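You operate a simulated robot arm through the tools that you are given. There is no shell and no other tool. Be economical: measure what you need, move in short steps, check, and stop when the job is done.

Carry out the task below with a simulated robot arm. There is one attempt and no reset: what you move stays moved.

TASK
Press the pins of blocks 27 and 65 in to 6 mm.
Fine: 27 first; set the depth dial, lock the table at HOLD for each press and leave it locked.
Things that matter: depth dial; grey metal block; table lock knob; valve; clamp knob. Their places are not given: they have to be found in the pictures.

It is judged by the outcome, as a careful person would: the job done as asked, and still so three seconds after it is handed in. It fails if anything else is knocked over, pushed out of place, dropped, spilled or broken.

THE ROBOT
A 7-joint arm with a two-finger parallel gripper, fixed in place. Base frame: the origin is at the foot of the arm, x ahead of it, y to its left, z up; the work surface is at about z = 0. Lengths are in cm, angles in degrees, forces in N, time in s.
With the tool pointing down near the work surface it reaches from about 24 to 62 cm from the base axis. Its first joint turns from -66.0 to 66.0 degrees. Payload 2.6 kg.
Tool frame: the origin (TCP) lies between the finger pads and is the grasp point; the fingertips stand 3 cm ahead of it; z points along the fingers, y is the line along which they close. The gripper opens to 9.4 cm. The fingers are 2.8 cm wide and 1 cm thick; the gripper's body (5 by 9.6 cm) begins 5.5 cm behind the TCP.
Orientation is that of the tool frame in the base frame, as a unit quaternion [w, x, y, z]. With the fingers straight down and closing along the base's y, the tool's x points along the base's -x, its y along +y and its z along -z.

THE INTERFACE
- The arm moves only by the tool arm_command. Its argument "plan" is a list of rows, each a list of 3 entries, a list of its own where there are three numbers: the shift along the tool's x, y, z in cm, then the turn, a rotation vector about the tool's x, y, z in degrees, then the closure in counts, from 0 (fully open) to 255 (shut). In form: [[[tx, ty, tz], [wx, wy, wz], claw], ...]. A call has 1 to 10 rows; each row shifts and turns the commanded pose from where the row before left it, along the tool's axes as they then stand. A row lasts 0.2 s, in which the tool goes at most 5 cm and 8.6 degrees; a call with a longer step from one row to the next is refused whole, and so is a gripper value outside its range. A pose out of reach is approached as far as the arm can. The call stops where the force on the tool passes 40 N (or 10 N more than at its start, if that is more) or the arm is blocked; 0.2 s more then pass. The fingers move at their own pace (about 7.2 cm/s each) and stop on an object; they squeeze with about 40 N. The grip force told is the motor's: it shows also when the fingers shut on nothing. Time passes only in rows, and 0.2 s behind the last, so rows that do not move let the fingers close. It gives the time, the measured TCP pose, the force on the tool (base axes), the opening and the grip force at its end, in the units of the frame above (readings bear some noise).
- Cameras (640 x 400 px; columns grow to the right, rows downward): "scene" is fixed at [5.72, 45.12, 56.69]; the picture's right is [-0.52, -0.85, 0.00], its down [-0.47, 0.29, -0.84] and it looks along [0.71, -0.44, -0.55] (base axes); focal length 288 px, centre (320, 200). "wrist" rides on the gripper at [-3.7, 0, -5.8] in the tool frame; the picture's right is [0.00, -1.00, 0.00], its down [0.97, 0.00, -0.24] and it looks along [0.24, 0.00, 0.97] (tool axes); focal length 218 px, centre (320, 200).
- grab_frame(camera): a new picture of that camera. No time passes.
- probe_pixels(camera, pixels): for up to 12 pixels [column, row] of the newest picture of that camera ("zoom" is the newest enlarged one), the place [x, y, z] in the base frame of the surface seen there, good to about 0.2 cm. No time passes.
- enlarge(camera, box): a new picture of the part [left, top, right, bottom] of that camera's present view, enlarged. No time passes.
- finish_job(): hands the job in; it is judged then, once.

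Work in short steps. Measure before you move; look again where a grasp or a placing could have gone wrong, and mend it. You have 80 turns and 34 pictures in all, those below and enlarged ones among them. Open the gripper and draw the arm clear of the work before you hand the job in, unless the task says otherwise; then end with one line.

The tools are called after "Call:" by a JSON object that holds its "fn" and its "kwargs". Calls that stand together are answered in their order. arm_command: Moves the arm, as the interface text tells. Its arguments: {"type":"object","properties":{"plan":{"type":"array"}},"required":["plan"]} The other tools are called the same way: grab_frame (camera) takes a picture; probe_pixels (camera, pixels) gives the place of the surface under pixels of a picture; enlarge (camera, box) takes an enlarged picture of a part of a camera's view; finish_job () hands the job in.

At the start:

```text
time: 0.0
tool_pos: [35.65, 5.89, 41.37]
tcp_rot: [0.0, 0.0, 1.0, 0.0]
force: [-0.4, -0.7, -0.1]
gripper_width: 9.39
grasp_force: 0.1
```

scene: 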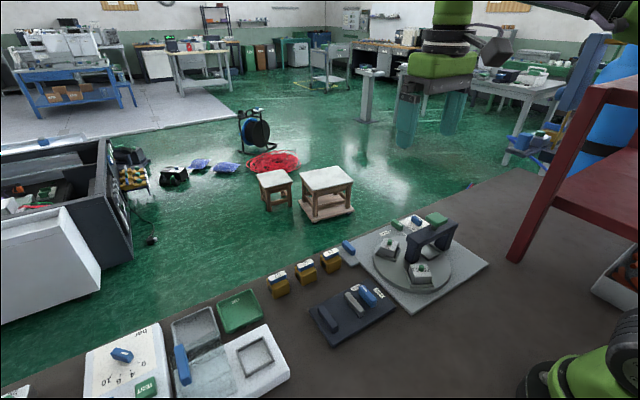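
wrist: 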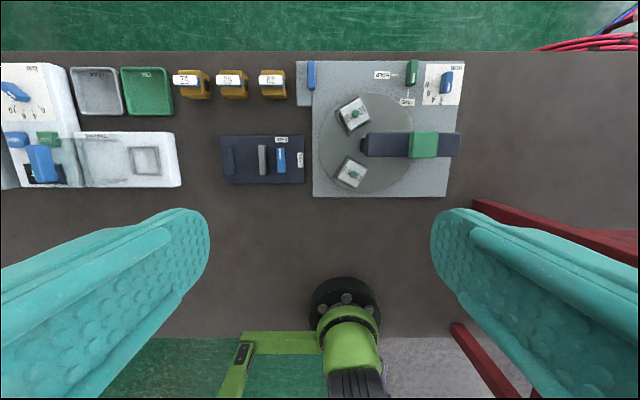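

The wrist picture shows a turntable station at about (380,130), a dark clamp unit (262,160), orange blocks (190–272,85) and a white press unit at the left. I enlarge these to read the labels.

Call:
{"fn": "enlarge", "kwargs": {"camera": "wrist", "box": [290, 50, 470, 205]}}

Call:
{"fn": "enlarge", "kwargs": {"camera": "wrist", "box": [0, 50, 310, 200]}}

Call:
{"fn": "enlarge", "kwargs": {"camera": "scene", "box": [300, 200, 500, 350]}}

Call:
{"fn": "enlarge", "kwargs": {"camera": "scene", "box": [70, 240, 370, 400]}}

```text
2.58 times, centred on (380, 128) of wrist
```

zoom: 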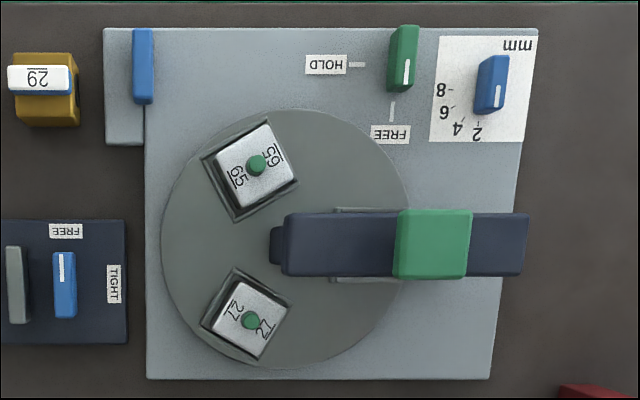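

```text
2.06 times, centred on (155, 125) of wrist
```

zoom: 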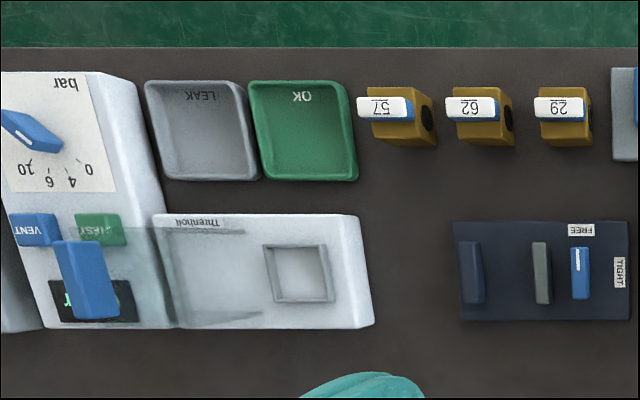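

```text
2.67 times, centred on (400, 275) of scene
```

zoom: 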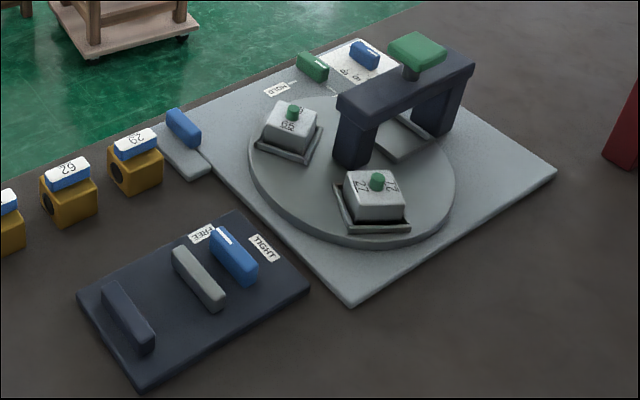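

```text
2.13 times, centred on (220, 320) of scene
```

zoom: 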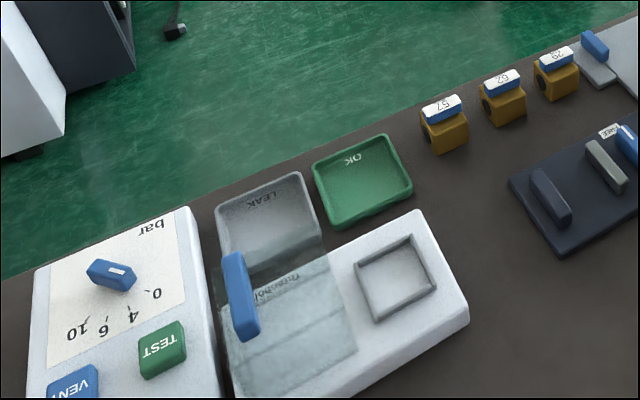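

Blocks 65 (pin at 355,114) and 27 (pin at 353,174) sit on the turntable; the press head is at (424,145), the lock knob (412,73) stands at FREE, the dial is at (447,83). I measure these.

Call:
{"fn": "probe_pixels", "kwargs": {"camera": "wrist", "pixels": [[355, 114], [353, 174], [424, 145], [412, 70], [447, 80], [311, 76], [340, 142], [376, 145], [345, 122], [300, 180], [450, 95], [415, 165]]}}

Call:
{"fn": "probe_pixels", "kwargs": {"camera": "scene", "pixels": [[437, 218], [415, 235], [432, 258], [413, 225], [436, 213], [416, 223], [369, 248], [350, 246], [409, 247], [421, 268]]}}

```text
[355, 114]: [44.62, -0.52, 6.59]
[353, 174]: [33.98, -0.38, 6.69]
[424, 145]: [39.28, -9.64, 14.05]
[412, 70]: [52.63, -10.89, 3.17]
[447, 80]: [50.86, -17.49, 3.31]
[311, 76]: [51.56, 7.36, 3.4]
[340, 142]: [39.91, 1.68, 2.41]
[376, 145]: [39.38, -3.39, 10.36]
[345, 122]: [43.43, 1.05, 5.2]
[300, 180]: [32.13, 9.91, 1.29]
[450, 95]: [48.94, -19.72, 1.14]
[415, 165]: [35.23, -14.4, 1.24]
```

```text
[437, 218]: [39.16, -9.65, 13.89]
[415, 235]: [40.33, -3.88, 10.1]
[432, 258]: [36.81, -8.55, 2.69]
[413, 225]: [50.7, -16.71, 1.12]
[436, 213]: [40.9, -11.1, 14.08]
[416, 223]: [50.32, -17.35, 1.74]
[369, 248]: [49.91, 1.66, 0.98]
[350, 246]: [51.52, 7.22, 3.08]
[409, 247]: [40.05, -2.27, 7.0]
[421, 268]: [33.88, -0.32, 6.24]
```

Geometry: table centre ≈ (39.3,-3.5), radius to the pins ≈ 6.1, press at (39.3,-9.65). So 27 reaches the press with a +120° turn and 65 with another +120°. First I hover over the dial and the lock knob to read them closely.

Call:
{"fn": "arm_command", "kwargs": {"plan": [[[-1.705, -2.21, 2.6], [0, 0, 0], 146], [[-1.705, -2.21, 2.6], [0, 0, 0], 146], [[-1.705, -2.21, 2.6], [0, 0, 0], 146], [[-1.705, -2.21, 2.6], [0, 0, 0], 146], [[-1.705, -2.21, 2.6], [0, 0, 0], 146], [[-1.705, -2.21, 2.6], [0, 0, 0], 146], [[-1.705, -2.21, 2.6], [0, 0, 0], 146], [[-1.705, -2.21, 2.6], [0, 0, 0], 146], [[-1.705, -2.21, 2.6], [0, 0, 0], 146], [[0, 0, 0], [0, 0, 0], 146]]}}

Call:
{"fn": "grab_frame", "kwargs": {"camera": "wrist"}}

```text
time: 2.2
tool_pos: [50.89, -14.09, 17.96]
tcp_rot: [0.0, 0.0, 1.0, 0.0]
force: [-0.1, -0.2, -0.4]
gripper_width: 4.02
grasp_force: 0.2
```

```text
27 pictures are left
```

wrist: 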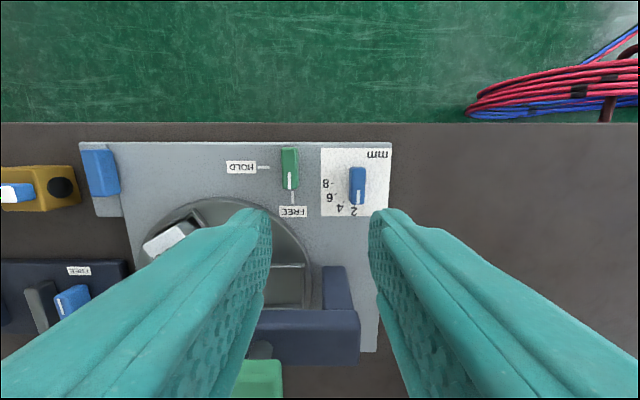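

Call:
{"fn": "enlarge", "kwargs": {"camera": "wrist", "box": [270, 140, 398, 220]}}

```text
5.00 times, centred on (334, 180) of wrist
```

zoom: 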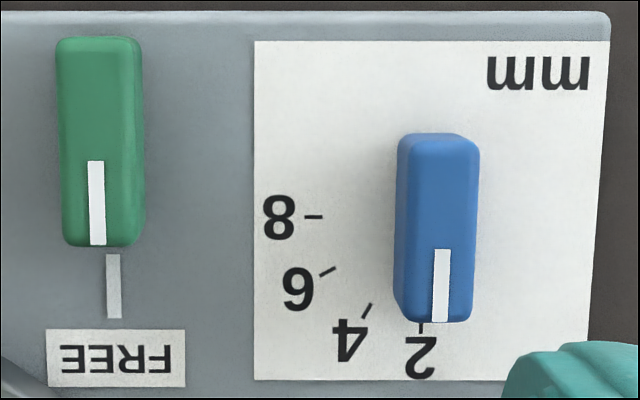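

Dial reads 2 (pointing at -x); marks 4/6/8 follow clockwise at 30° each, so 6 needs +60° about tool z. I measure the knobs exactly.

Call:
{"fn": "probe_pixels", "kwargs": {"camera": "zoom", "pixels": [[440, 145], [440, 305], [410, 225], [472, 225], [100, 50], [100, 232], [67, 140], [135, 140], [313, 217], [420, 330], [113, 290]]}}

```text
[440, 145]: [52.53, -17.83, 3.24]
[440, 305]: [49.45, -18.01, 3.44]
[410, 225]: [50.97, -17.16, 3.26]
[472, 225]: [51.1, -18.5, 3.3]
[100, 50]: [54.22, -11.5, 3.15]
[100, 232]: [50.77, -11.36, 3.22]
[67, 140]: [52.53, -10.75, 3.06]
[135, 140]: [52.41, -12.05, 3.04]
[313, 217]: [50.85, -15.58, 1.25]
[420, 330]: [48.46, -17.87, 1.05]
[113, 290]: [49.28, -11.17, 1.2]
```

Dial centre is (51.0,-17.85), top z≈3.3. Moving over it and descending with 4 cm opening.

Call:
{"fn": "arm_command", "kwargs": {"plan": [[[-0.11, -3.76, 0], [0, 0, 0], 146], [[0, 0, 3.5], [0, 0, 0], 146], [[0, 0, 3.5], [0, 0, 0], 146], [[0, 0, 3], [0, 0, 0], 146], [[0, 0, 2], [0, 0, 0], 146], [[0, 0, 1.1], [0, 0, 0], 146], [[0, 0, 0], [0, 0, 0], 146]]}}

```text
time: 3.8
tool_pos: [51.22, -17.79, 4.83]
tcp_rot: [0.001, 0.0, 1.0, 0.0]
force: [0.6, 0.7, -0.1]
gripper_width: 3.98
grasp_force: 0.0
```

Tips surround the dial. Closing and turning +60° about tool z.

Call:
{"fn": "arm_command", "kwargs": {"plan": [[[0.2, 0, 0], [0, 0, 0], 255], [[0, 0, 0], [0, 0, 0], 255], [[0, 0, 0], [0, 0, 0], 255], [[0, 0, 0], [0, 0, 7.5], 255], [[0, 0, 0], [0, 0, 7.5], 255]]}}

```text
time: 5.0
tool_pos: [51.01, -17.94, 4.99]
tcp_rot: [0.002, 0.131, 0.991, -0.001]
force: [23.3, -9.5, -18.2]
gripper_width: 1.37
grasp_force: 44.6
```

Knob gripped (1.37 cm) and turned 15°; some side force. Continuing in small parts.

Call:
{"fn": "arm_command", "kwargs": {"plan": [[[0, 0, 0], [0, 0, 7.5], 255], [[0, 0, 0], [0, 0, 7.5], 255], [[0, 0, 0], [0, 0, 0], 255]]}}

Call:
{"fn": "enlarge", "kwargs": {"camera": "wrist", "box": [200, 120, 440, 270]}}

```text
time: 5.8
tool_pos: [51.0, -17.94, 4.94]
tcp_rot: [0.002, 0.258, 0.966, -0.001]
force: [24.6, -11.6, -17.5]
gripper_width: 1.4
grasp_force: 45.3
```

```text
2.67 times, centred on (320, 195) of wrist
```

zoom: 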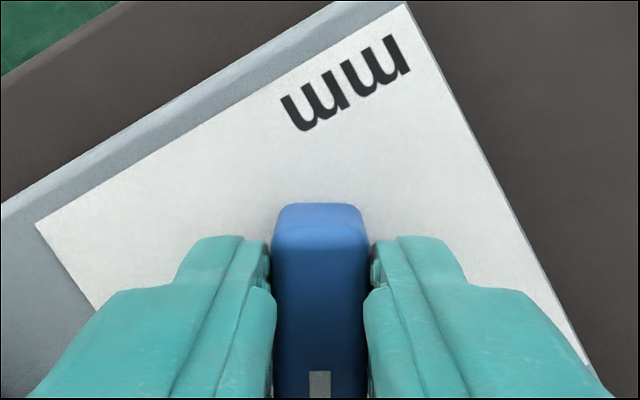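

The knob turns with the tool (30° now). 30° more, then check.

Call:
{"fn": "arm_command", "kwargs": {"plan": [[[0, 0, 0], [0, 0, 7.5], 255], [[0, 0, 0], [0, 0, 7.5], 255], [[0, 0, 0], [0, 0, 7.5], 255], [[0, 0, 0], [0, 0, 7.5], 255], [[0, 0, 0], [0, 0, 0], 255]]}}

```text
time: 7.0
tool_pos: [50.98, -18.05, 4.93]
tcp_rot: [0.002, 0.501, 0.865, -0.002]
force: [11.7, -15.1, -5.3]
gripper_width: 1.37
grasp_force: 45.1
```

Turned 60°. Releasing to 4 cm, rising, turning the tool back while high.

Call:
{"fn": "arm_command", "kwargs": {"plan": [[[0, 0, 0], [0, 0, 0], 146], [[0, 0, 0], [0, 0, 0], 146], [[0, 0, -3], [0, 0, 0], 146], [[0, 0, -4], [0, 0, 0], 146], [[0, 0, -4], [0, 0, -8], 146], [[0, 0, -2], [0, 0, -8.5], 146], [[0, 0, 0], [0, 0, -8.5], 146], [[0, 0, 0], [0, 0, -8.5], 146], [[0, 0, 0], [0, 0, -8.5], 146], [[0, 0, 0], [0, 0, -8.5], 146]]}}

Call:
{"fn": "arm_command", "kwargs": {"plan": [[[0, 0, 0], [0, 0, -8.5], 146], [[0, 4, 0], [0, 0, -1], 146], [[0, 0, 0], [0, 0, 0], 146]]}}

Call:
{"fn": "enlarge", "kwargs": {"camera": "wrist", "box": [250, 120, 410, 220]}}

```text
time: 9.2
tool_pos: [50.94, -17.74, 17.99]
tcp_rot: [0.0, 0.081, 0.997, 0.0]
force: [0.3, -1.1, -0.9]
gripper_width: 4.0
grasp_force: 0.1
```

```text
time: 10.0
tool_pos: [50.99, -13.74, 17.93]
tcp_rot: [0.0, 0.0, 1.0, 0.0]
force: [0.5, 0.8, 1.2]
gripper_width: 4.01
grasp_force: 0.1
```

```text
4.00 times, centred on (330, 170) of wrist
```

zoom: 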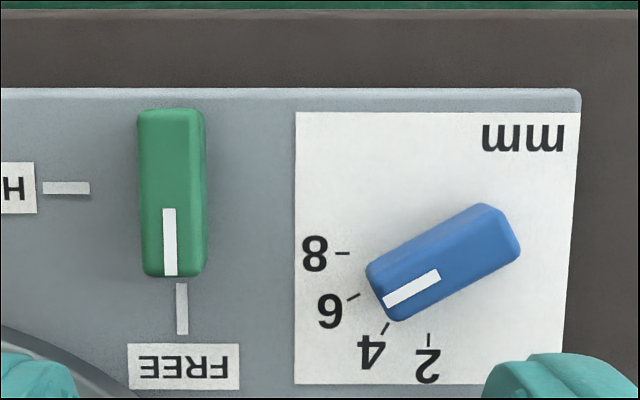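

The dial stands at 6. Next the table: I look at the block/nest/post clearances before gripping block 65 to turn the table with it.

Call:
{"fn": "enlarge", "kwargs": {"camera": "scene", "box": [370, 200, 470, 300]}}

```text
4.00 times, centred on (420, 250) of scene
```

zoom: 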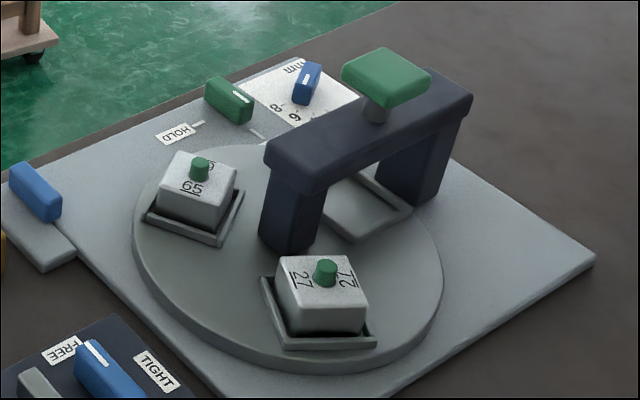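

Call:
{"fn": "probe_pixels", "kwargs": {"camera": "zoom", "pixels": [[262, 235], [300, 252], [322, 232], [268, 165], [290, 190], [162, 193], [218, 205], [235, 178], [188, 153], [190, 232], [178, 210], [380, 112]]}}

```text
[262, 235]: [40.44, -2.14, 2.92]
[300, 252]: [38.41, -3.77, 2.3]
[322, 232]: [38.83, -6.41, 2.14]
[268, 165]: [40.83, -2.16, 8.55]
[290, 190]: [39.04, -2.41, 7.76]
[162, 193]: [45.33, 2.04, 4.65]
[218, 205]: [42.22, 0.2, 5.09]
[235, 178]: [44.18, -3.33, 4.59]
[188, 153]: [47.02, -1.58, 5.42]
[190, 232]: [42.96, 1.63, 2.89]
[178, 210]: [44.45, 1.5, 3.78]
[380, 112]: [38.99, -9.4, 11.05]
```

Block ≈3.8 cm wide, beam end corner near (41.35,-1.8). I hover above block 65 with the fingers closing radially (tool turned +60°), opening 4.8 cm.

Call:
{"fn": "arm_command", "kwargs": {"plan": [[[1.54, 3.36, 0], [0, 0, 0], 125], [[1.54, 3.36, 0], [0, 0, 0], 125], [[1.54, 3.36, 0], [0, 0, 0], 125], [[1.53, 3.36, 0], [0, 0, 0], 125]]}}

Call:
{"fn": "arm_command", "kwargs": {"plan": [[[0, 0, 0], [0, 0, 8.5], 125], [[0, 0, 0], [0, 0, 8.5], 125], [[0, 0, 0], [0, 0, 8.5], 125], [[0, 0, 0], [0, 0, 8.5], 125], [[0, 0, 0], [0, 0, 8.5], 125], [[0, 0, 0], [0, 0, 8.5], 125], [[0, 0, 0], [0, 0, 8.5], 125], [[0, 0, 0], [0, 0, 0.5], 125], [[0, 0, 3], [0, 0, 0], 125], [[0, 0, 0], [0, 0, 0], 125]]}}

Call:
{"fn": "grab_frame", "kwargs": {"camera": "wrist"}}

```text
time: 11.0
tool_pos: [44.95, -0.15, 18.03]
tcp_rot: [0.0, 0.0, 1.0, 0.001]
force: [-0.2, 0.5, 0.5]
gripper_width: 4.78
grasp_force: 0.1
```

```text
time: 13.2
tool_pos: [44.66, -0.07, 14.94]
tcp_rot: [0.0, 0.5, 0.866, 0.0]
force: [-0.1, -0.4, 1.0]
gripper_width: 4.79
grasp_force: 0.2
```

```text
22 pictures are left
```

wrist: 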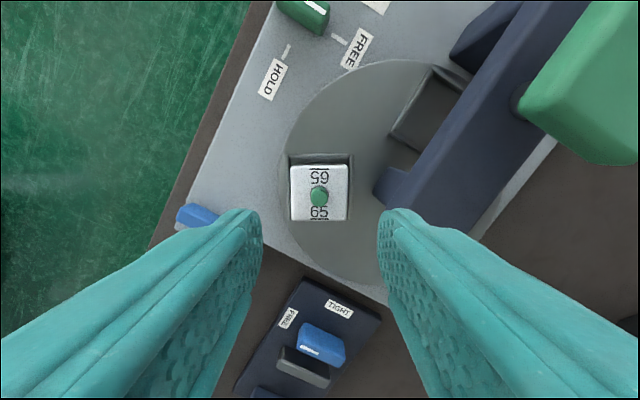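

Well aligned. I probe the block faces, pin, nest and beam end.

Call:
{"fn": "probe_pixels", "kwargs": {"camera": "wrist", "pixels": [[293, 195], [345, 195], [320, 172], [319, 188], [348, 158], [291, 157], [378, 190], [383, 172], [400, 180], [352, 195], [320, 157]]}}

```text
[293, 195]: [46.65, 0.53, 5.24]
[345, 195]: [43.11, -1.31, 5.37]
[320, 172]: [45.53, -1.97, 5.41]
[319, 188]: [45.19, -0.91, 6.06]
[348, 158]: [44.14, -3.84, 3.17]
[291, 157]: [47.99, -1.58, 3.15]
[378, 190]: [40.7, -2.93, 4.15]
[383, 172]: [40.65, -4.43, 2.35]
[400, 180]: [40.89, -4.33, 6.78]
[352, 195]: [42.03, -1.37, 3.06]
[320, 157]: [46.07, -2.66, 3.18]
```

Block 4.0 cm wide centred at (44.9,-0.4), nest wall top z 3.2, block top 5.3. Descending to TCP z 7.0 (tips 4.0).

Call:
{"fn": "arm_command", "kwargs": {"plan": [[[0, 0, 3], [0, 0, 0], 125], [[0, 0, 2.5], [0, 0, 0], 125], [[0, 0, 1.5], [0, 0, 0], 125], [[0, 0, 0.9], [0, 0, 0], 125], [[0, 0, 0], [0, 0, 0], 125]]}}

Call:
{"fn": "grab_frame", "kwargs": {"camera": "wrist"}}

```text
time: 13.8
tool_pos: [45.05, -0.33, 10.42]
tcp_rot: [0.005, 0.502, 0.865, 0.004]
force: [-2.0, -0.8, 5.6]
gripper_width: 4.94
grasp_force: 0.6
stopped in row 3: the force on the tool passed its limit (the readings are from after the stop); the commanded pose is now the measured one
```

```text
21 pictures are left
```

wrist: 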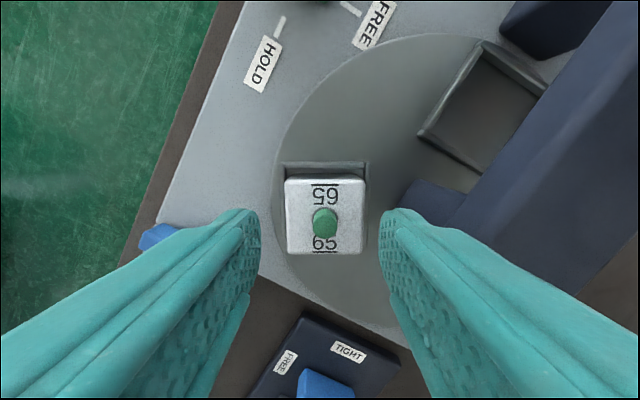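

The descent stopped at TCP z 10.4 with a contact. I look from the scene camera to see what touches.

Call:
{"fn": "enlarge", "kwargs": {"camera": "scene", "box": [340, 170, 500, 290]}}

```text
3.33 times, centred on (420, 230) of scene
```

zoom: 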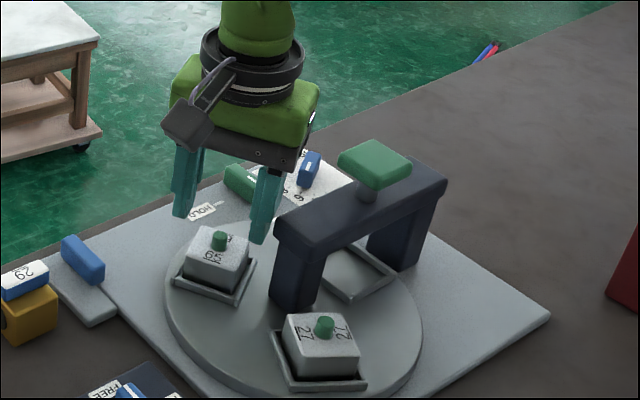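

The inner finger catches on the beam end, so no radial grip. Instead I rise, shut the fingers and push block 65 from its trailing side in an arc about the table centre. First: up, shut, over to the trailing side.

Call:
{"fn": "arm_command", "kwargs": {"plan": [[[0, 0, -2], [0, 0, 0], 125], [[0, 0, -2.5], [0, 0, 0], 125], [[-3.67, -0.07, 0], [0, 0, 0], 255], [[0, 0, 0], [0, 0, 0], 255], [[0, 0, 0], [0, 0, 0], 255], [[0, 0, 0], [0, 0, 0], 255]]}}

Call:
{"fn": "arm_command", "kwargs": {"plan": [[[0, 0, 3], [0, 0, 0], 255], [[0, 0, 2.5], [0, 0, 0], 255], [[0, 0, 1.5], [0, 0, 0], 255], [[0, 0, 1.2], [0, 0, 0], 255], [[0, 0, 0], [0, 0, 0], 255]]}}

Call:
{"fn": "grab_frame", "kwargs": {"camera": "wrist"}}

```text
time: 15.2
tool_pos: [46.91, -3.48, 14.75]
tcp_rot: [0.003, 0.501, 0.865, 0.004]
force: [0.2, -0.1, -0.2]
gripper_width: 0.0
grasp_force: 33.0
```

```text
time: 16.4
tool_pos: [46.95, -3.37, 6.34]
tcp_rot: [0.003, 0.502, 0.865, 0.004]
force: [-0.3, -0.6, -0.2]
gripper_width: 0.0
grasp_force: 33.2
```

```text
19 pictures are left
```

wrist: 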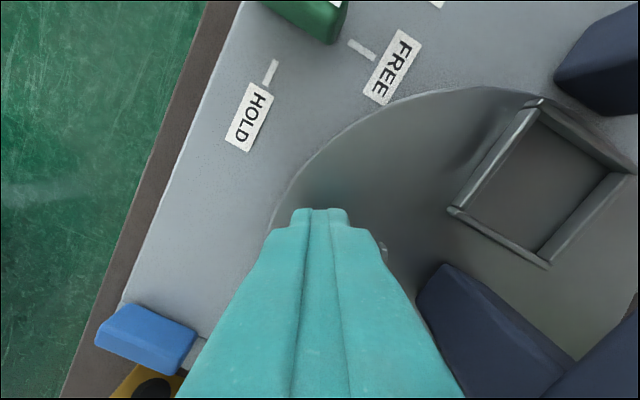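

In place behind block 65, tips ~3.5. Easing forward and beginning the arc.

Call:
{"fn": "arm_command", "kwargs": {"plan": [[[0.2, 0, -0.2], [0, 0, 0], 255], [[0.2, 0, 0], [0, 0, 0], 255], [[0.579, 0.272, 0], [0, 0, -5], 255], [[0.579, 0.272, 0], [0, 0, -5], 255], [[0.579, 0.272, 0], [0, 0, -5], 255]]}}

Call:
{"fn": "enlarge", "kwargs": {"camera": "scene", "box": [340, 170, 500, 290]}}

```text
time: 17.6
tool_pos: [46.3, -1.29, 6.7]
tcp_rot: [0.004, 0.383, 0.924, 0.003]
force: [0.3, 0.4, 0.0]
gripper_width: 0.0
grasp_force: 32.7
```

```text
3.33 times, centred on (420, 230) of scene
```

zoom: 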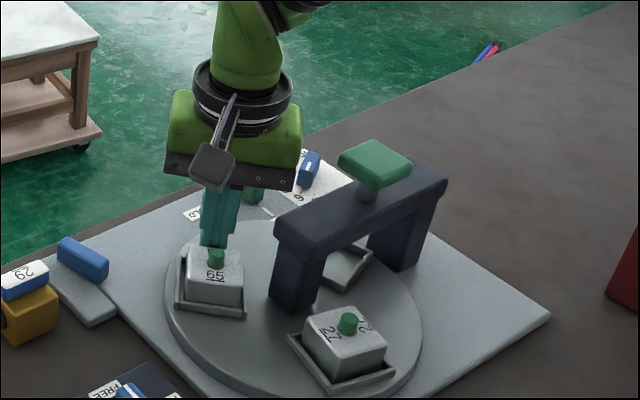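

The table turns easily with the block. Continuing the arc.

Call:
{"fn": "arm_command", "kwargs": {"plan": [[[0.579, 0.272, 0], [0, 0, -5], 255], [[0.579, 0.272, 0], [0, 0, -5], 255], [[0.579, 0.272, 0], [0, 0, -5], 255], [[0.579, 0.272, 0], [0, 0, -5], 255], [[0.579, 0.272, 0], [0, 0, -5], 255], [[0.579, 0.272, 0], [0, 0, -5], 255], [[0.579, 0.272, 0], [0, 0, -5], 255], [[0.579, 0.272, 0], [0, 0, -5], 255], [[0.579, 0.272, 0], [0, 0, -5], 255], [[0.579, 0.272, 0], [0, 0, -5], 255]]}}

Call:
{"fn": "arm_command", "kwargs": {"plan": [[[0.579, 0.272, 0], [0, 0, -5], 255], [[0.579, 0.272, 0], [0, 0, -5], 255], [[0.579, 0.272, 0], [0, 0, -5], 255], [[0.579, 0.272, 0], [0, 0, -5], 255], [[0.579, 0.272, 0], [0, 0, -5], 255], [[0.579, 0.272, 0], [0, 0, -5], 255], [[0.579, 0.272, 0], [0, 0, -5], 255], [[0.579, 0.272, 0], [0, 0, -5], 255]]}}

Call:
{"fn": "enlarge", "kwargs": {"camera": "scene", "box": [340, 190, 500, 310]}}

```text
time: 19.8
tool_pos: [42.23, 3.34, 6.68]
tcp_rot: [0.005, -0.042, 0.999, 0.001]
force: [-0.3, 0.3, -0.5]
gripper_width: 0.0
grasp_force: 33.2
```

```text
time: 21.6
tool_pos: [37.12, 3.67, 6.83]
tcp_rot: [0.006, -0.381, 0.924, 0.0]
force: [0.4, -0.7, 0.2]
gripper_width: 0.0
grasp_force: 32.5
```

```text
3.33 times, centred on (420, 250) of scene
```

zoom: 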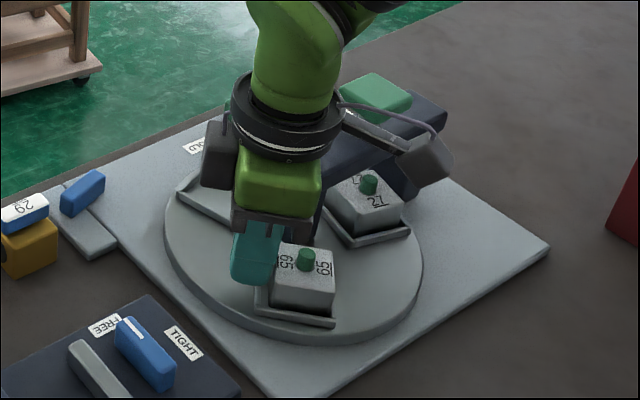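

105° done. I measure both pin positions to see the table's true angle.

Call:
{"fn": "probe_pixels", "kwargs": {"camera": "zoom", "pixels": [[305, 251], [368, 176], [303, 252], [308, 250], [370, 176], [372, 177]]}}

```text
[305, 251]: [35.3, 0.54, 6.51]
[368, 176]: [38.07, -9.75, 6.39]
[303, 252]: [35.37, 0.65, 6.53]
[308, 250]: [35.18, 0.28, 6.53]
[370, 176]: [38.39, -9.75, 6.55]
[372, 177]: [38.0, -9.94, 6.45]
```

About 12–15° remain. Pushing 12° more, then backing off and looking from above.

Call:
{"fn": "arm_command", "kwargs": {"plan": [[[0.579, 0.272, 0], [0, 0, -5], 255], [[0.579, 0.272, 0], [0, 0, -5], 255], [[0.229, 0.115, 0], [0, 0, -2], 255], [[0, 0, 0], [0, 0, 0], 255], [[-1, 0, 0], [0, 0, 0], 255], [[0, 0, -3], [0, 0, 0], 255], [[0, 0, -4.5], [0, 0, 0], 255], [[0, 0, -4.5], [0, 0, 0], 255], [[0, 0, -4.5], [0, 0, 0], 255], [[0, 0, 0], [0, 0, 0], 255]]}}

Call:
{"fn": "grab_frame", "kwargs": {"camera": "wrist"}}

```text
time: 23.8
tool_pos: [36.06, 3.97, 23.34]
tcp_rot: [0.005, -0.476, 0.879, -0.001]
force: [0.2, -0.1, -0.2]
gripper_width: 0.0
grasp_force: 33.4
```

```text
16 pictures are left
```

wrist: 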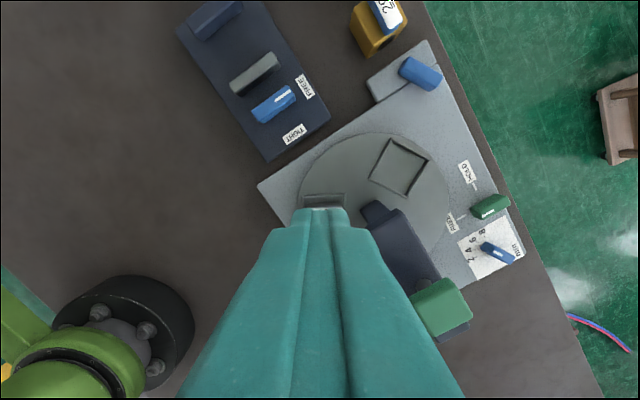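

Fingers hide the block. I turn back to nominal, open and hover centrally over the table for a clear view.

Call:
{"fn": "arm_command", "kwargs": {"plan": [[[0, 0, 0], [0, 0, 8.2], 255], [[0, 0, 0], [0, 0, 8.2], 200], [[0, 0, 0], [0, 0, 8.2], 150], [[0, 0, 0], [0, 0, 8.2], 100], [[0, 0, 0], [0, 0, 8.2], 0], [[0, 0, 0], [0, 0, 8.2], 0], [[0, 0, 0], [0, 0, 7.8], 0], [[-3, -3.25, 0], [0, 0, 0], 0], [[-3, -3.25, 0], [0, 0, 0], 0], [[0, 0, 0], [0, 0, 0], 0]]}}

Call:
{"fn": "enlarge", "kwargs": {"camera": "wrist", "box": [220, 110, 420, 260]}}

```text
time: 26.0
tool_pos: [42.1, -2.73, 23.16]
tcp_rot: [0.005, 0.003, 1.0, 0.002]
force: [-0.2, 0.3, 0.6]
gripper_width: 9.41
grasp_force: 0.1
```

```text
2.67 times, centred on (320, 185) of wrist
```

zoom: 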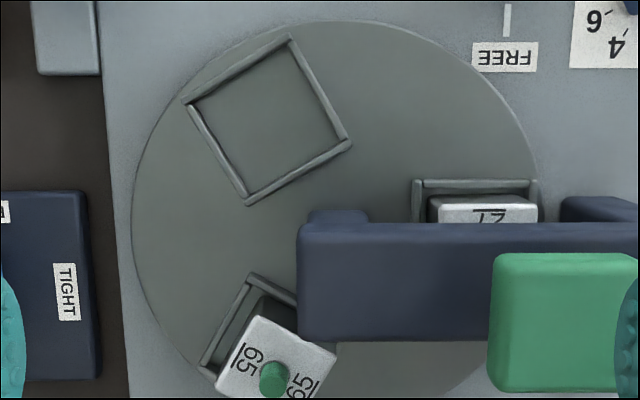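

The nest of 27 is parallel to the beam and the empty nest sits at ≈30°, so the table is aligned. Now the lock knob: hover at (52.45,-11.4), descend with 4 cm opening.

Call:
{"fn": "arm_command", "kwargs": {"plan": [[[-3.45, -2.89, 0], [0, 0, 0], 146], [[-3.45, -2.89, 0], [0, 0, 0], 146], [[-3.45, -2.89, 0], [0, 0, 0], 146], [[0, 0, 4.5], [0, 0, 0], 146], [[0, 0, 4.5], [0, 0, 0], 146], [[0, 0, 3], [0, 0, 0], 146], [[0, 0, 0], [0, 0, 0], 146]]}}

```text
time: 27.6
tool_pos: [52.69, -11.36, 11.29]
tcp_rot: [0.005, 0.002, 1.0, 0.002]
force: [0.4, 0.5, 0.6]
gripper_width: 4.01
grasp_force: 0.0
```

Call:
{"fn": "arm_command", "kwargs": {"plan": [[[0.1, 0, 3.5], [0, 0, 0], 146], [[0, 0, 2], [0, 0, 0], 146], [[0, 0, 0.9], [0, 0, 0], 146], [[0, 0, 0], [0, 0, 0], 255], [[0, 0, 0], [0, 0, 0], 255], [[0, 0, 0], [0, 0, 0], 255]]}}

```text
time: 29.0
tool_pos: [52.63, -11.28, 4.96]
tcp_rot: [0.005, 0.001, 1.0, 0.003]
force: [-3.4, 9.9, 1.7]
gripper_width: 1.48
grasp_force: 45.4
```

Lock knob gripped. Turning +90° about tool z (clockwise from FREE to HOLD).

Call:
{"fn": "arm_command", "kwargs": {"plan": [[[0, 0, 0], [0, 0, 7.5], 255], [[0, 0, 0], [0, 0, 7.5], 255], [[0, 0, 0], [0, 0, 7.5], 255], [[0, 0, 0], [0, 0, 7.5], 255], [[0, 0, 0], [0, 0, 7.5], 255], [[0, 0, 0], [0, 0, 7.5], 255]]}}

Call:
{"fn": "arm_command", "kwargs": {"plan": [[[0, 0, 0], [0, 0, 7.5], 255], [[0, 0, 0], [0, 0, 7.5], 255], [[0, 0, 0], [0, 0, 7.5], 255], [[0, 0, 0], [0, 0, 7.5], 255], [[0, 0, 0], [0, 0, 7.5], 255], [[0, 0, 0], [0, 0, 7.5], 255]]}}

```text
time: 30.4
tool_pos: [52.57, -11.33, 4.95]
tcp_rot: [0.005, 0.385, 0.923, 0.005]
force: [16.4, 13.9, -10.0]
gripper_width: 1.47
grasp_force: 44.5
```

```text
time: 31.8
tool_pos: [52.4, -11.41, 4.89]
tcp_rot: [0.001, 0.71, 0.705, 0.005]
force: [5.0, 9.2, 2.8]
gripper_width: 1.5
grasp_force: 44.8
```

Released at HOLD presumably; rising to check.

Call:
{"fn": "arm_command", "kwargs": {"plan": [[[0, 0, 0], [0, 0, 0], 146], [[0, 0, 0], [0, 0, 0], 146], [[0, 0, -3], [0, 0, 0], 146], [[0, 0, -4.5], [0, 0, 0], 146], [[0, 0, -4.5], [0, 0, 0], 146], [[0, 0, -4], [0, 0, -4], 146], [[-1, -3, 0], [0, 0, -8], 146], [[0, -3.5, 0], [0, 0, -8], 146], [[0, 0, 0], [0, 0, -8], 146], [[0, 0, 0], [0, 0, 0], 146]]}}

Call:
{"fn": "grab_frame", "kwargs": {"camera": "wrist"}}

```text
time: 34.0
tool_pos: [45.85, -13.52, 20.82]
tcp_rot: [0.003, 0.516, 0.857, 0.004]
force: [0.1, 0.2, 1.0]
gripper_width: 4.01
grasp_force: 0.0
```

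```text
14 pictures are left
```

wrist: 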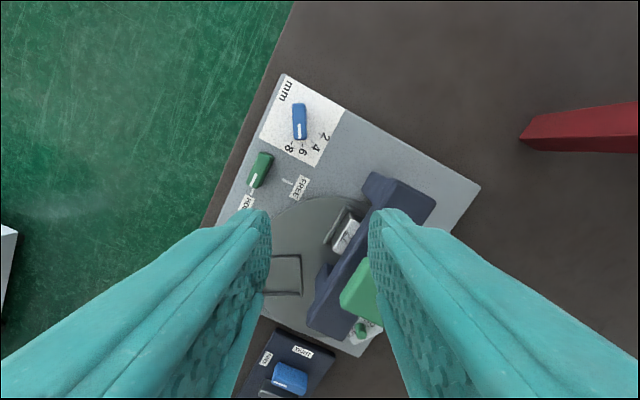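

Lock points at HOLD, dial at 6. Turning the tool back, shutting the fingers, and moving over the press cap at (39.3,-9.65).

Call:
{"fn": "arm_command", "kwargs": {"plan": [[[0, 0, -1], [0, 0, -8], 255], [[0, 0, 0], [0, 0, -8], 255], [[0, 0, 0], [0, 0, -8], 255], [[0, 0, 0], [0, 0, -8], 255], [[0, 0, 0], [0, 0, -8], 255], [[0, 0, 0], [0, 0, -8], 255], [[0, 0, 0], [0, 0, -8], 255], [[0, 0, 0], [0, 0, -6.2], 255], [[3.25, 1.93, 0], [0, 0, 0], 255], [[3.3, 1.93, 0], [0, 0, 0], 255]]}}

Call:
{"fn": "arm_command", "kwargs": {"plan": [[[0, 0, 2], [0, 0, 0], 255], [[0, 0, 1.5], [0, 0, 0], 255], [[0, 0, 0], [0, 0, 0], 255]]}}

Call:
{"fn": "enlarge", "kwargs": {"camera": "scene", "box": [370, 160, 490, 280]}}

```text
time: 36.2
tool_pos: [39.52, -9.7, 21.56]
tcp_rot: [0.006, 0.001, 1.0, 0.001]
force: [-0.8, 0.1, 0.7]
gripper_width: 0.0
grasp_force: 32.8
```

```text
time: 37.0
tool_pos: [39.48, -9.57, 18.13]
tcp_rot: [0.005, -0.001, 1.0, 0.002]
force: [-0.1, -0.4, -0.2]
gripper_width: 0.0
grasp_force: 33.1
```

```text
3.33 times, centred on (430, 220) of scene
```

zoom: 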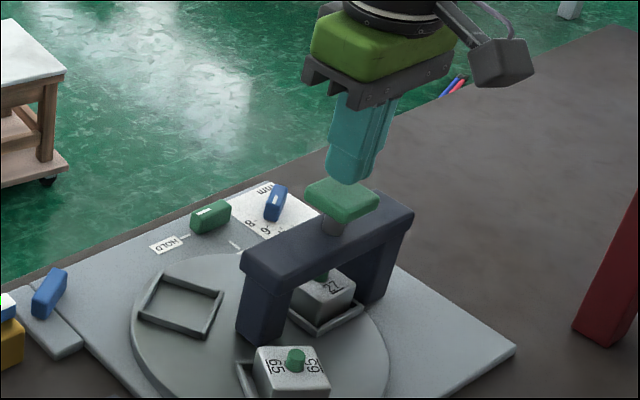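

Centred over the cap with 27 under the ram. Pressing down gently until the stop.

Call:
{"fn": "arm_command", "kwargs": {"plan": [[[0, 0, 0.6], [0, 0, 0], 255], [[0, 0, 0.4], [0, 0, 0], 255], [[0, 0, 0.3], [0, 0, 0], 255], [[0, 0, 0.3], [0, 0, 0], 255], [[0, 0, 0.3], [0, 0, 0], 255], [[0, 0, 0.3], [0, 0, 0], 255], [[0, 0, 0.3], [0, 0, 0], 255], [[0, 0, 0.3], [0, 0, 0], 255]]}}

```text
time: 38.8
tool_pos: [39.39, -9.63, 15.56]
tcp_rot: [0.005, 0.0, 1.0, 0.001]
force: [-3.9, -1.2, 6.9]
gripper_width: 0.01
grasp_force: 32.8
```

Call:
{"fn": "arm_command", "kwargs": {"plan": [[[0, 0, 0.2], [0, 0, 0], 255], [[0, 0, 0.2], [0, 0, 0], 255], [[0, 0, 0.2], [0, 0, 0], 255], [[0, 0, 0.2], [0, 0, 0], 255], [[0, 0, 0.2], [0, 0, 0], 255], [[0, 0, 0.2], [0, 0, 0], 255]]}}

Call:
{"fn": "enlarge", "kwargs": {"camera": "scene", "box": [390, 180, 470, 280]}}

```text
time: 39.4
tool_pos: [39.43, -9.54, 15.53]
tcp_rot: [0.007, 0.001, 1.0, 0.002]
force: [-3.8, 0.5, 6.3]
gripper_width: 0.0
grasp_force: 32.8
stopped in row 2: the force on the tool passed its limit (the readings are from after the stop); the commanded pose is now the measured one
```

```text
4.00 times, centred on (430, 230) of scene
```

zoom: 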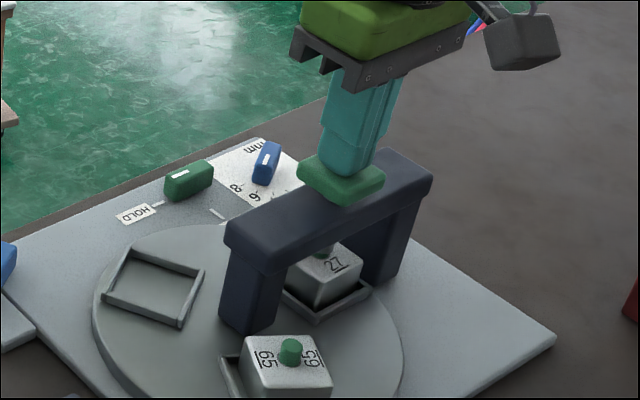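

Hard stop reached at TCP z≈15.5. Rising and checking the pin height of 27 against 65.

Call:
{"fn": "arm_command", "kwargs": {"plan": [[[0, 0, -0.5], [0, 0, 0], 255], [[0, 0, -1.5], [0, 0, 0], 255], [[0, 0, -3], [0, 0, 0], 255], [[0, 0, -3], [0, 0, 0], 255], [[0, 0, 0], [0, 0, 0], 255]]}}

Call:
{"fn": "enlarge", "kwargs": {"camera": "scene", "box": [400, 200, 460, 280]}}

```text
time: 40.6
tool_pos: [39.41, -9.84, 23.54]
tcp_rot: [0.008, 0.002, 1.0, 0.002]
force: [0.0, 0.3, -0.4]
gripper_width: 0.01
grasp_force: 33.4
```

```text
5.00 times, centred on (430, 240) of scene
```

zoom: 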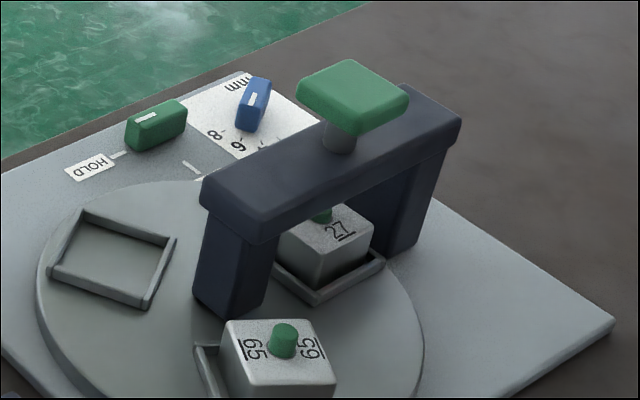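

27 pressed to the stop. Next I go to the lock knob to free it: fingers must be turned +90° to grip the bar now along y.

Call:
{"fn": "arm_command", "kwargs": {"plan": [[[-4.35, -0.52, 0], [0, 0.9, 0], 255], [[-4.35, -0.52, 0], [0, 0, 0], 200], [[-4.35, -0.52, 0], [0, 0, 0], 146], [[0, 0, 0], [0, 0, 8.2], 146], [[0, 0, 0], [0, 0, 8.2], 146], [[0, 0, 0], [0, 0, 8.2], 146], [[0, 0, 0], [0, 0, 8.2], 146], [[0, 0, 0], [0, 0, 8.2], 146], [[0, 0, 0], [0, 0, 8.2], 146], [[0, 0, 0], [0, 0, 8.2], 146]]}}

Call:
{"fn": "arm_command", "kwargs": {"plan": [[[0, 0, 0], [0, 0, 8.2], 146], [[0, 0, 4], [0, 0, 8.2], 146], [[0, 0, 4], [0, 0, 8.2], 146], [[0, 0, 4], [0, 0, 8], 146], [[0, 0, 0], [0, 0, 0], 146]]}}

```text
time: 42.8
tool_pos: [52.59, -11.1, 23.52]
tcp_rot: [-0.002, 0.483, 0.876, 0.001]
force: [0.3, -0.9, 0.1]
gripper_width: 4.01
grasp_force: 0.0
```

```text
time: 44.0
tool_pos: [52.54, -11.25, 11.75]
tcp_rot: [-0.002, 0.708, 0.706, 0.001]
force: [0.1, -1.4, -1.1]
gripper_width: 4.01
grasp_force: 0.1
```

Call:
{"fn": "arm_command", "kwargs": {"plan": [[[-0.1, 0, 3.5], [0, 0, 0], 146], [[0, 0, 2.4], [0, 0, 0], 146], [[0, 0, 1], [0, 0, 0], 146], [[0, 0, 0], [0, 0, 0], 255], [[0, 0, 0], [0, 0, 0], 255], [[0, 0, 0], [0, 0, 0], 255]]}}

Call:
{"fn": "arm_command", "kwargs": {"plan": [[[0, 0, 0], [0, 0, -7.5], 255], [[0, 0, 0], [0, 0, -7.5], 255], [[0, 0, 0], [0, 0, -7.5], 255], [[0, 0, 0], [0, 0, -7.5], 255], [[0, 0, 0], [0, 0, -7.5], 255], [[0, 0, 0], [0, 0, -7.5], 255]]}}

Call:
{"fn": "arm_command", "kwargs": {"plan": [[[0, 0, 0], [0, 0, -7.5], 255], [[0, 0, 0], [0, 0, -7.5], 255], [[0, 0, 0], [0, 0, -7.5], 255], [[0, 0, 0], [0, 0, -7.5], 255], [[0, 0, 0], [0, 0, -7.5], 255], [[0, 0, 0], [0, 0, -7.5], 255]]}}

```text
time: 45.4
tool_pos: [52.65, -11.33, 4.72]
tcp_rot: [-0.001, 0.708, 0.707, 0.001]
force: [9.6, -2.9, -7.0]
gripper_width: 1.47
grasp_force: 44.5
```

```text
time: 46.8
tool_pos: [52.48, -11.19, 4.72]
tcp_rot: [0.0, 0.38, 0.925, 0.001]
force: [26.8, -6.2, -12.5]
gripper_width: 1.47
grasp_force: 45.3
```

```text
time: 48.2
tool_pos: [52.51, -11.2, 4.87]
tcp_rot: [0.002, -0.002, 1.0, 0.0]
force: [25.4, 1.1, -1.0]
gripper_width: 1.48
grasp_force: 44.7
```

Back at FREE. Releasing, rising, and moving high over the table towards block 65's trailing side at about (35.8,3.4).

Call:
{"fn": "arm_command", "kwargs": {"plan": [[[0, 0, 0], [0, 0, 0], 146], [[0, 0, 0], [0, 0, 0], 146], [[0, 0, -4.5], [0, 0, 0], 146], [[0, 0, -4.5], [0, 0, 0], 146], [[0, 0, -4.5], [0, 0, 0], 146], [[3.34, 2.92, 0], [0, 0, 0], 255], [[3.34, 2.92, 0], [0, 0, 0], 255], [[3.34, 2.92, 0], [0, 0, 0], 255], [[3.34, 2.92, 0], [0, 0, 0], 255], [[3.34, 2.92, 0], [0, 0, 0], 255]]}}

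Call:
{"fn": "arm_command", "kwargs": {"plan": [[[0, 0, 0], [0, 0, -8.5], 255], [[0, 0, 0], [0, 0, -8.5], 255], [[0, 0, 0], [0, 0, -8.5], 255], [[0, 0, 0], [0, 0, -8.5], 255], [[0, 0, 0], [0, 0, -8.5], 255], [[0, 0, 0], [0, 0, -8.5], 255], [[0, 0, 0], [0, 0, -8.5], 255], [[0, 0, 0], [0, 0, -0.5], 255], [[0, 0, 4], [0, 0, 0], 255], [[0, 0, 0], [0, 0, 0], 255]]}}

Call:
{"fn": "grab_frame", "kwargs": {"camera": "scene"}}

```text
time: 50.4
tool_pos: [35.63, 3.4, 18.14]
tcp_rot: [0.0, 0.001, 1.0, 0.002]
force: [0.0, -0.3, -0.5]
gripper_width: 0.0
grasp_force: 32.6
```

```text
time: 52.6
tool_pos: [35.95, 3.53, 13.91]
tcp_rot: [0.0, -0.499, 0.867, 0.002]
force: [-0.2, 0.6, -0.5]
gripper_width: 0.0
grasp_force: 33.3
```

```text
10 pictures are left
```

scene: 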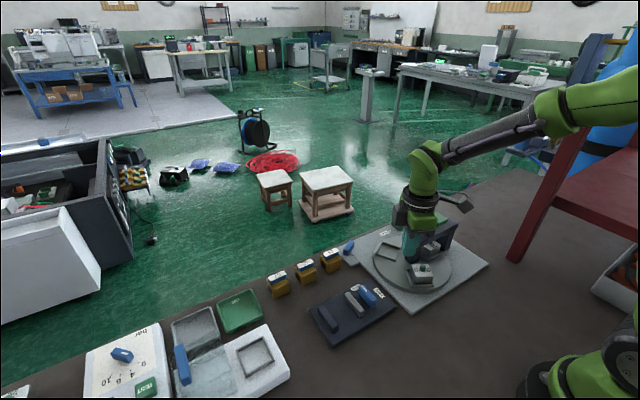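

Descending behind block 65 and pushing it onward (30° with tool turn first).

Call:
{"fn": "arm_command", "kwargs": {"plan": [[[0, 0, 3.5], [0, 0, 0], 255], [[0, 0, 2.4], [0, 0, 0], 255], [[0, 0, 1.2], [0, 0, 0], 255], [[0, 0, 0], [0, 0, 0], 255]]}}

Call:
{"fn": "arm_command", "kwargs": {"plan": [[[0.4, 0, 0], [0, 0, 0], 255], [[0.4, 0, 0], [0, 0, 0], 255], [[0.579, 0.272, 0], [0, 0, -5], 255], [[0.579, 0.272, 0], [0, 0, -5], 255], [[0.579, 0.272, 0], [0, 0, -5], 255], [[0.579, 0.272, 0], [0, 0, -5], 255], [[0.579, 0.272, 0], [0, 0, -5], 255], [[0.579, 0.272, 0], [0, 0, -5], 255]]}}

Call:
{"fn": "arm_command", "kwargs": {"plan": [[[0.58, 0.271, 0], [0, 0, 0], 255], [[0.6, 0.221, 0], [0, 0, 0], 255], [[0.618, 0.166, 0], [0, 0, 0], 255], [[0.63, 0.113, 0], [0, 0, 0], 255], [[0.638, 0.057, 0], [0, 0, 0], 255], [[0.64, 0.001, 0], [0, 0, 0], 255], [[0.637, -0.054, 0], [0, 0, 0], 255], [[0, 0, 0], [0, 0, 0], 255]]}}

Call:
{"fn": "enlarge", "kwargs": {"camera": "scene", "box": [340, 190, 500, 310]}}

```text
time: 53.6
tool_pos: [35.86, 3.33, 6.99]
tcp_rot: [0.0, -0.499, 0.867, 0.001]
force: [-0.2, 0.0, 0.0]
gripper_width: 0.0
grasp_force: 32.7
```

```text
time: 55.4
tool_pos: [32.88, -0.01, 7.03]
tcp_rot: [-0.002, 0.707, -0.707, -0.002]
force: [-0.1, -0.2, -0.4]
gripper_width: 0.01
grasp_force: 33.0
```

```text
time: 57.2
tool_pos: [32.0, -4.56, 7.07]
tcp_rot: [0.001, -0.706, 0.708, 0.002]
force: [0.7, 0.2, -0.1]
gripper_width: 0.01
grasp_force: 33.0
```

```text
3.33 times, centred on (420, 250) of scene
```

zoom: 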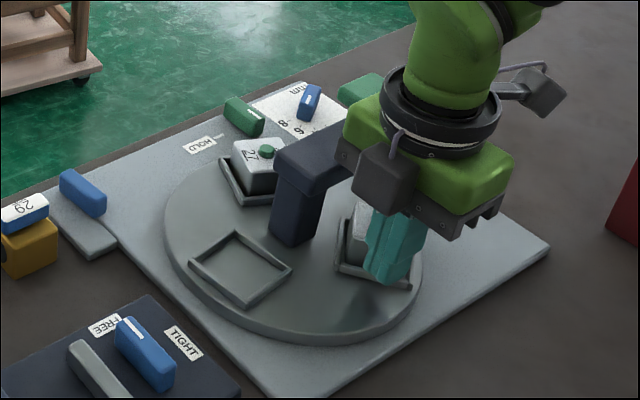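

Empty nest is around 95–105° and 27 comes out with a shorter pin. Measuring.

Call:
{"fn": "probe_pixels", "kwargs": {"camera": "zoom", "pixels": [[267, 148], [267, 152], [252, 150], [240, 175], [240, 268], [236, 235], [190, 262], [290, 268], [248, 302]]}}

```text
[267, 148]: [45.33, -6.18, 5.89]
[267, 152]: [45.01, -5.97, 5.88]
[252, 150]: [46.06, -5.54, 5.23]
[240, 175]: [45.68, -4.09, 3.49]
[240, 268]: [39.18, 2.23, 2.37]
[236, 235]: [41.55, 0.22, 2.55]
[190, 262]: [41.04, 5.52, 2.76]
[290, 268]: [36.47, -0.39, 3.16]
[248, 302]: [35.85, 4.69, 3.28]
```

27's pin top is now at 5.89 (was ~6.5): 6 mm in. Pin 27 at −23°, so I finish the turn by pushing 27 from its trailing side. Backing off, rising, turning the tool back to nominal.

Call:
{"fn": "arm_command", "kwargs": {"plan": [[[-1, 0, 0], [0, 0, 0], 255], [[0, 0, -4.7], [0, 0, 0], 255], [[0, 0, -4.7], [0, 0, 0], 255], [[0, 0, -4.7], [0, 0, 0], 255], [[0, 0, 0], [0, 0, 8.5], 255], [[0, 0, 0], [0, 0, 8.5], 255], [[0, 0, 0], [0, 0, 8.5], 255], [[0, 0, 0], [0, 0, 8.5], 255], [[0, 0, 0], [0, 0, 8.5], 255], [[0, 0, 0], [0, 0, 8.5], 255]]}}

Call:
{"fn": "arm_command", "kwargs": {"plan": [[[0, 0, 0], [0, 0, 8.5], 255], [[0, 0, 0], [0, 0, 8.5], 255], [[0, 0, 0], [0, 0, 8.5], 255], [[0, 0, 0], [0, 0, 8.5], 255], [[0, 0, 0], [0, 0, 5], 255], [[-4.22, -2.26, 0], [0, 0, 0], 255], [[-4.22, -2.26, 0], [0, 0, 0], 255], [[-4.22, -2.26, 0], [0, 0, 0], 255], [[0, 0, 0], [0, 0, 0], 255]]}}

```text
time: 59.4
tool_pos: [31.95, -3.48, 21.18]
tcp_rot: [0.0, -0.332, 0.943, 0.002]
force: [-0.7, -0.8, -0.7]
gripper_width: 0.0
grasp_force: 33.0
```

```text
time: 61.4
tool_pos: [44.38, -10.43, 20.85]
tcp_rot: [0.0, 0.001, 1.0, 0.002]
force: [0.9, -0.3, 0.0]
gripper_width: 0.0
grasp_force: 33.4
```

Call:
{"fn": "arm_command", "kwargs": {"plan": [[[-0.25, 0, 4.5], [0, 0, 0], 255], [[0, 0, 4.5], [0, 0, 0], 255], [[0, 0, 3], [0, 0, 0], 255], [[0, 0, 1.9], [0, 0, 0], 255], [[0, 0, 0], [0, 0, 0], 255]]}}

Call:
{"fn": "grab_frame", "kwargs": {"camera": "wrist"}}

```text
time: 62.6
tool_pos: [44.57, -10.23, 7.02]
tcp_rot: [-0.002, 0.002, 1.0, 0.001]
force: [0.6, 0.4, 0.3]
gripper_width: 0.01
grasp_force: 32.7
```

```text
8 pictures are left
```

wrist: 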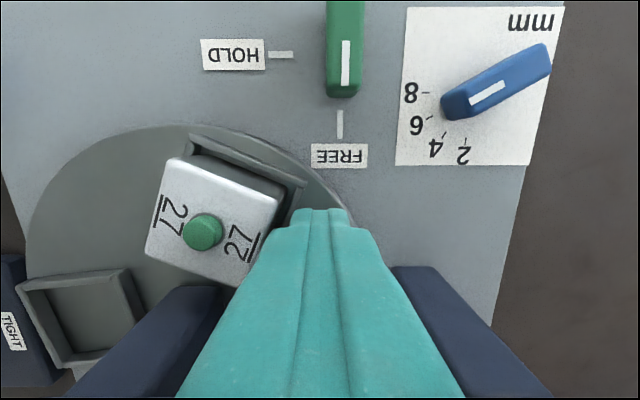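

Finger sits behind block 27's trailing face. Arc of 55° about the centre; then view.

Call:
{"fn": "arm_command", "kwargs": {"plan": [[[-0.573, 0.479, 0], [0, 0, -5], 255], [[-0.573, 0.479, 0], [0, 0, -5], 255], [[-0.573, 0.479, 0], [0, 0, -5], 255], [[-0.573, 0.479, 0], [0, 0, -5], 255], [[-0.573, 0.479, 0], [0, 0, -5], 255], [[-0.573, 0.479, 0], [0, 0, -5], 255], [[-0.573, 0.479, 0], [0, 0, -5], 255], [[-0.573, 0.479, 0], [0, 0, -5], 255], [[-0.573, 0.479, 0], [0, 0, -5], 255], [[-0.573, 0.479, 0], [0, 0, -5], 255]]}}

Call:
{"fn": "arm_command", "kwargs": {"plan": [[[-0.573, 0.479, 0], [0, 0, -5], 255], [[0, 0, 0], [0, 0, 0], 255]]}}

Call:
{"fn": "enlarge", "kwargs": {"camera": "scene", "box": [340, 190, 500, 310]}}

```text
time: 64.8
tool_pos: [48.14, -3.87, 7.33]
tcp_rot: [0.0, -0.422, 0.906, 0.002]
force: [1.3, 0.1, -1.0]
gripper_width: 0.01
grasp_force: 33.3
```

```text
time: 65.4
tool_pos: [48.21, -2.9, 7.26]
tcp_rot: [0.0, -0.462, 0.887, 0.003]
force: [0.3, -0.5, -0.2]
gripper_width: 0.0
grasp_force: 33.2
```

```text
3.33 times, centred on (420, 250) of scene
```

zoom: 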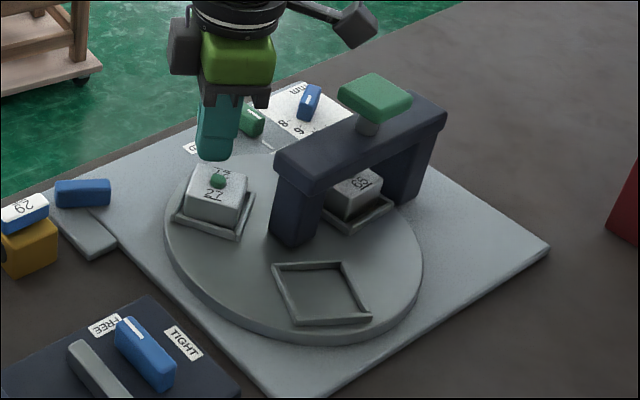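

The blue handle at (82,192) has turned in step with the table throughout (it is the table's own crank), so nothing was knocked. Measuring the table angle.

Call:
{"fn": "probe_pixels", "kwargs": {"camera": "zoom", "pixels": [[217, 179], [275, 265], [338, 263], [371, 318], [294, 323], [172, 222], [241, 238], [217, 183], [340, 228], [392, 205]]}}

```text
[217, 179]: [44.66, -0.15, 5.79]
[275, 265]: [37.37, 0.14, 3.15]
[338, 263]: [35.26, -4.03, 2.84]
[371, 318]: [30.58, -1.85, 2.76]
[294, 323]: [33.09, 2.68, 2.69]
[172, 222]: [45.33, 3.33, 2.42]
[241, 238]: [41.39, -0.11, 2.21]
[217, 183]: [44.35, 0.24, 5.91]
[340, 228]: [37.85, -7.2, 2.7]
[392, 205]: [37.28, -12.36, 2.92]
```

Probably 1–2° past. Backing off and taking the same overhead view as before to judge it.

Call:
{"fn": "arm_command", "kwargs": {"plan": [[[0.8, -0.7, 0], [0, 0, 0], 255], [[0, 0, -4], [0, 0, 0], 255], [[0, 0, -4], [0, 0, 0], 255], [[0, 0, -4], [0, 0, 0], 255], [[0, 0, -4], [0, 0, 8], 255], [[0, 0, 0], [0, 0, 8.5], 150], [[0, 0, 0], [0, 0, 8.5], 100], [[0, 0, 0], [0, 0, 8.5], 0], [[0, 0, 0], [0, 0, 8.5], 0], [[0, 0, 0], [0, 0, 8.5], 0]]}}

Call:
{"fn": "arm_command", "kwargs": {"plan": [[[3, 0.6, 0], [0, 0, 4.5], 0], [[3, 0.6, 0], [0, 0, 0], 0], [[0, 0, 0], [0, 0, 0], 0]]}}

Call:
{"fn": "enlarge", "kwargs": {"camera": "wrist", "box": [220, 110, 420, 260]}}

```text
time: 67.6
tool_pos: [48.42, -4.23, 23.26]
tcp_rot: [-0.001, -0.037, 0.999, 0.001]
force: [0.1, 0.0, -0.1]
gripper_width: 9.4
grasp_force: 0.1
```

```text
time: 68.4
tool_pos: [42.28, -3.26, 23.14]
tcp_rot: [-0.001, 0.001, 1.0, 0.002]
force: [-0.6, 0.2, -0.3]
gripper_width: 9.42
grasp_force: 0.0
```

```text
2.67 times, centred on (320, 185) of wrist
```

zoom: 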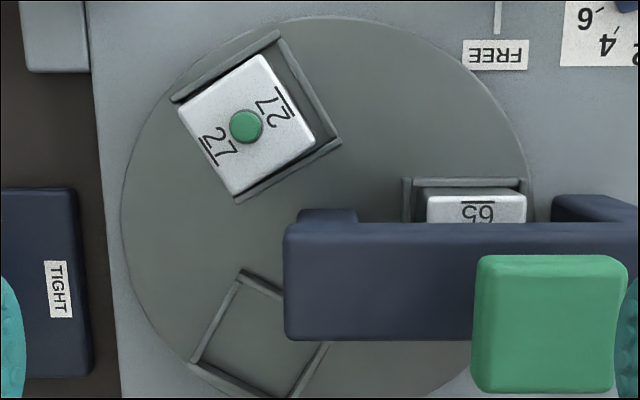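

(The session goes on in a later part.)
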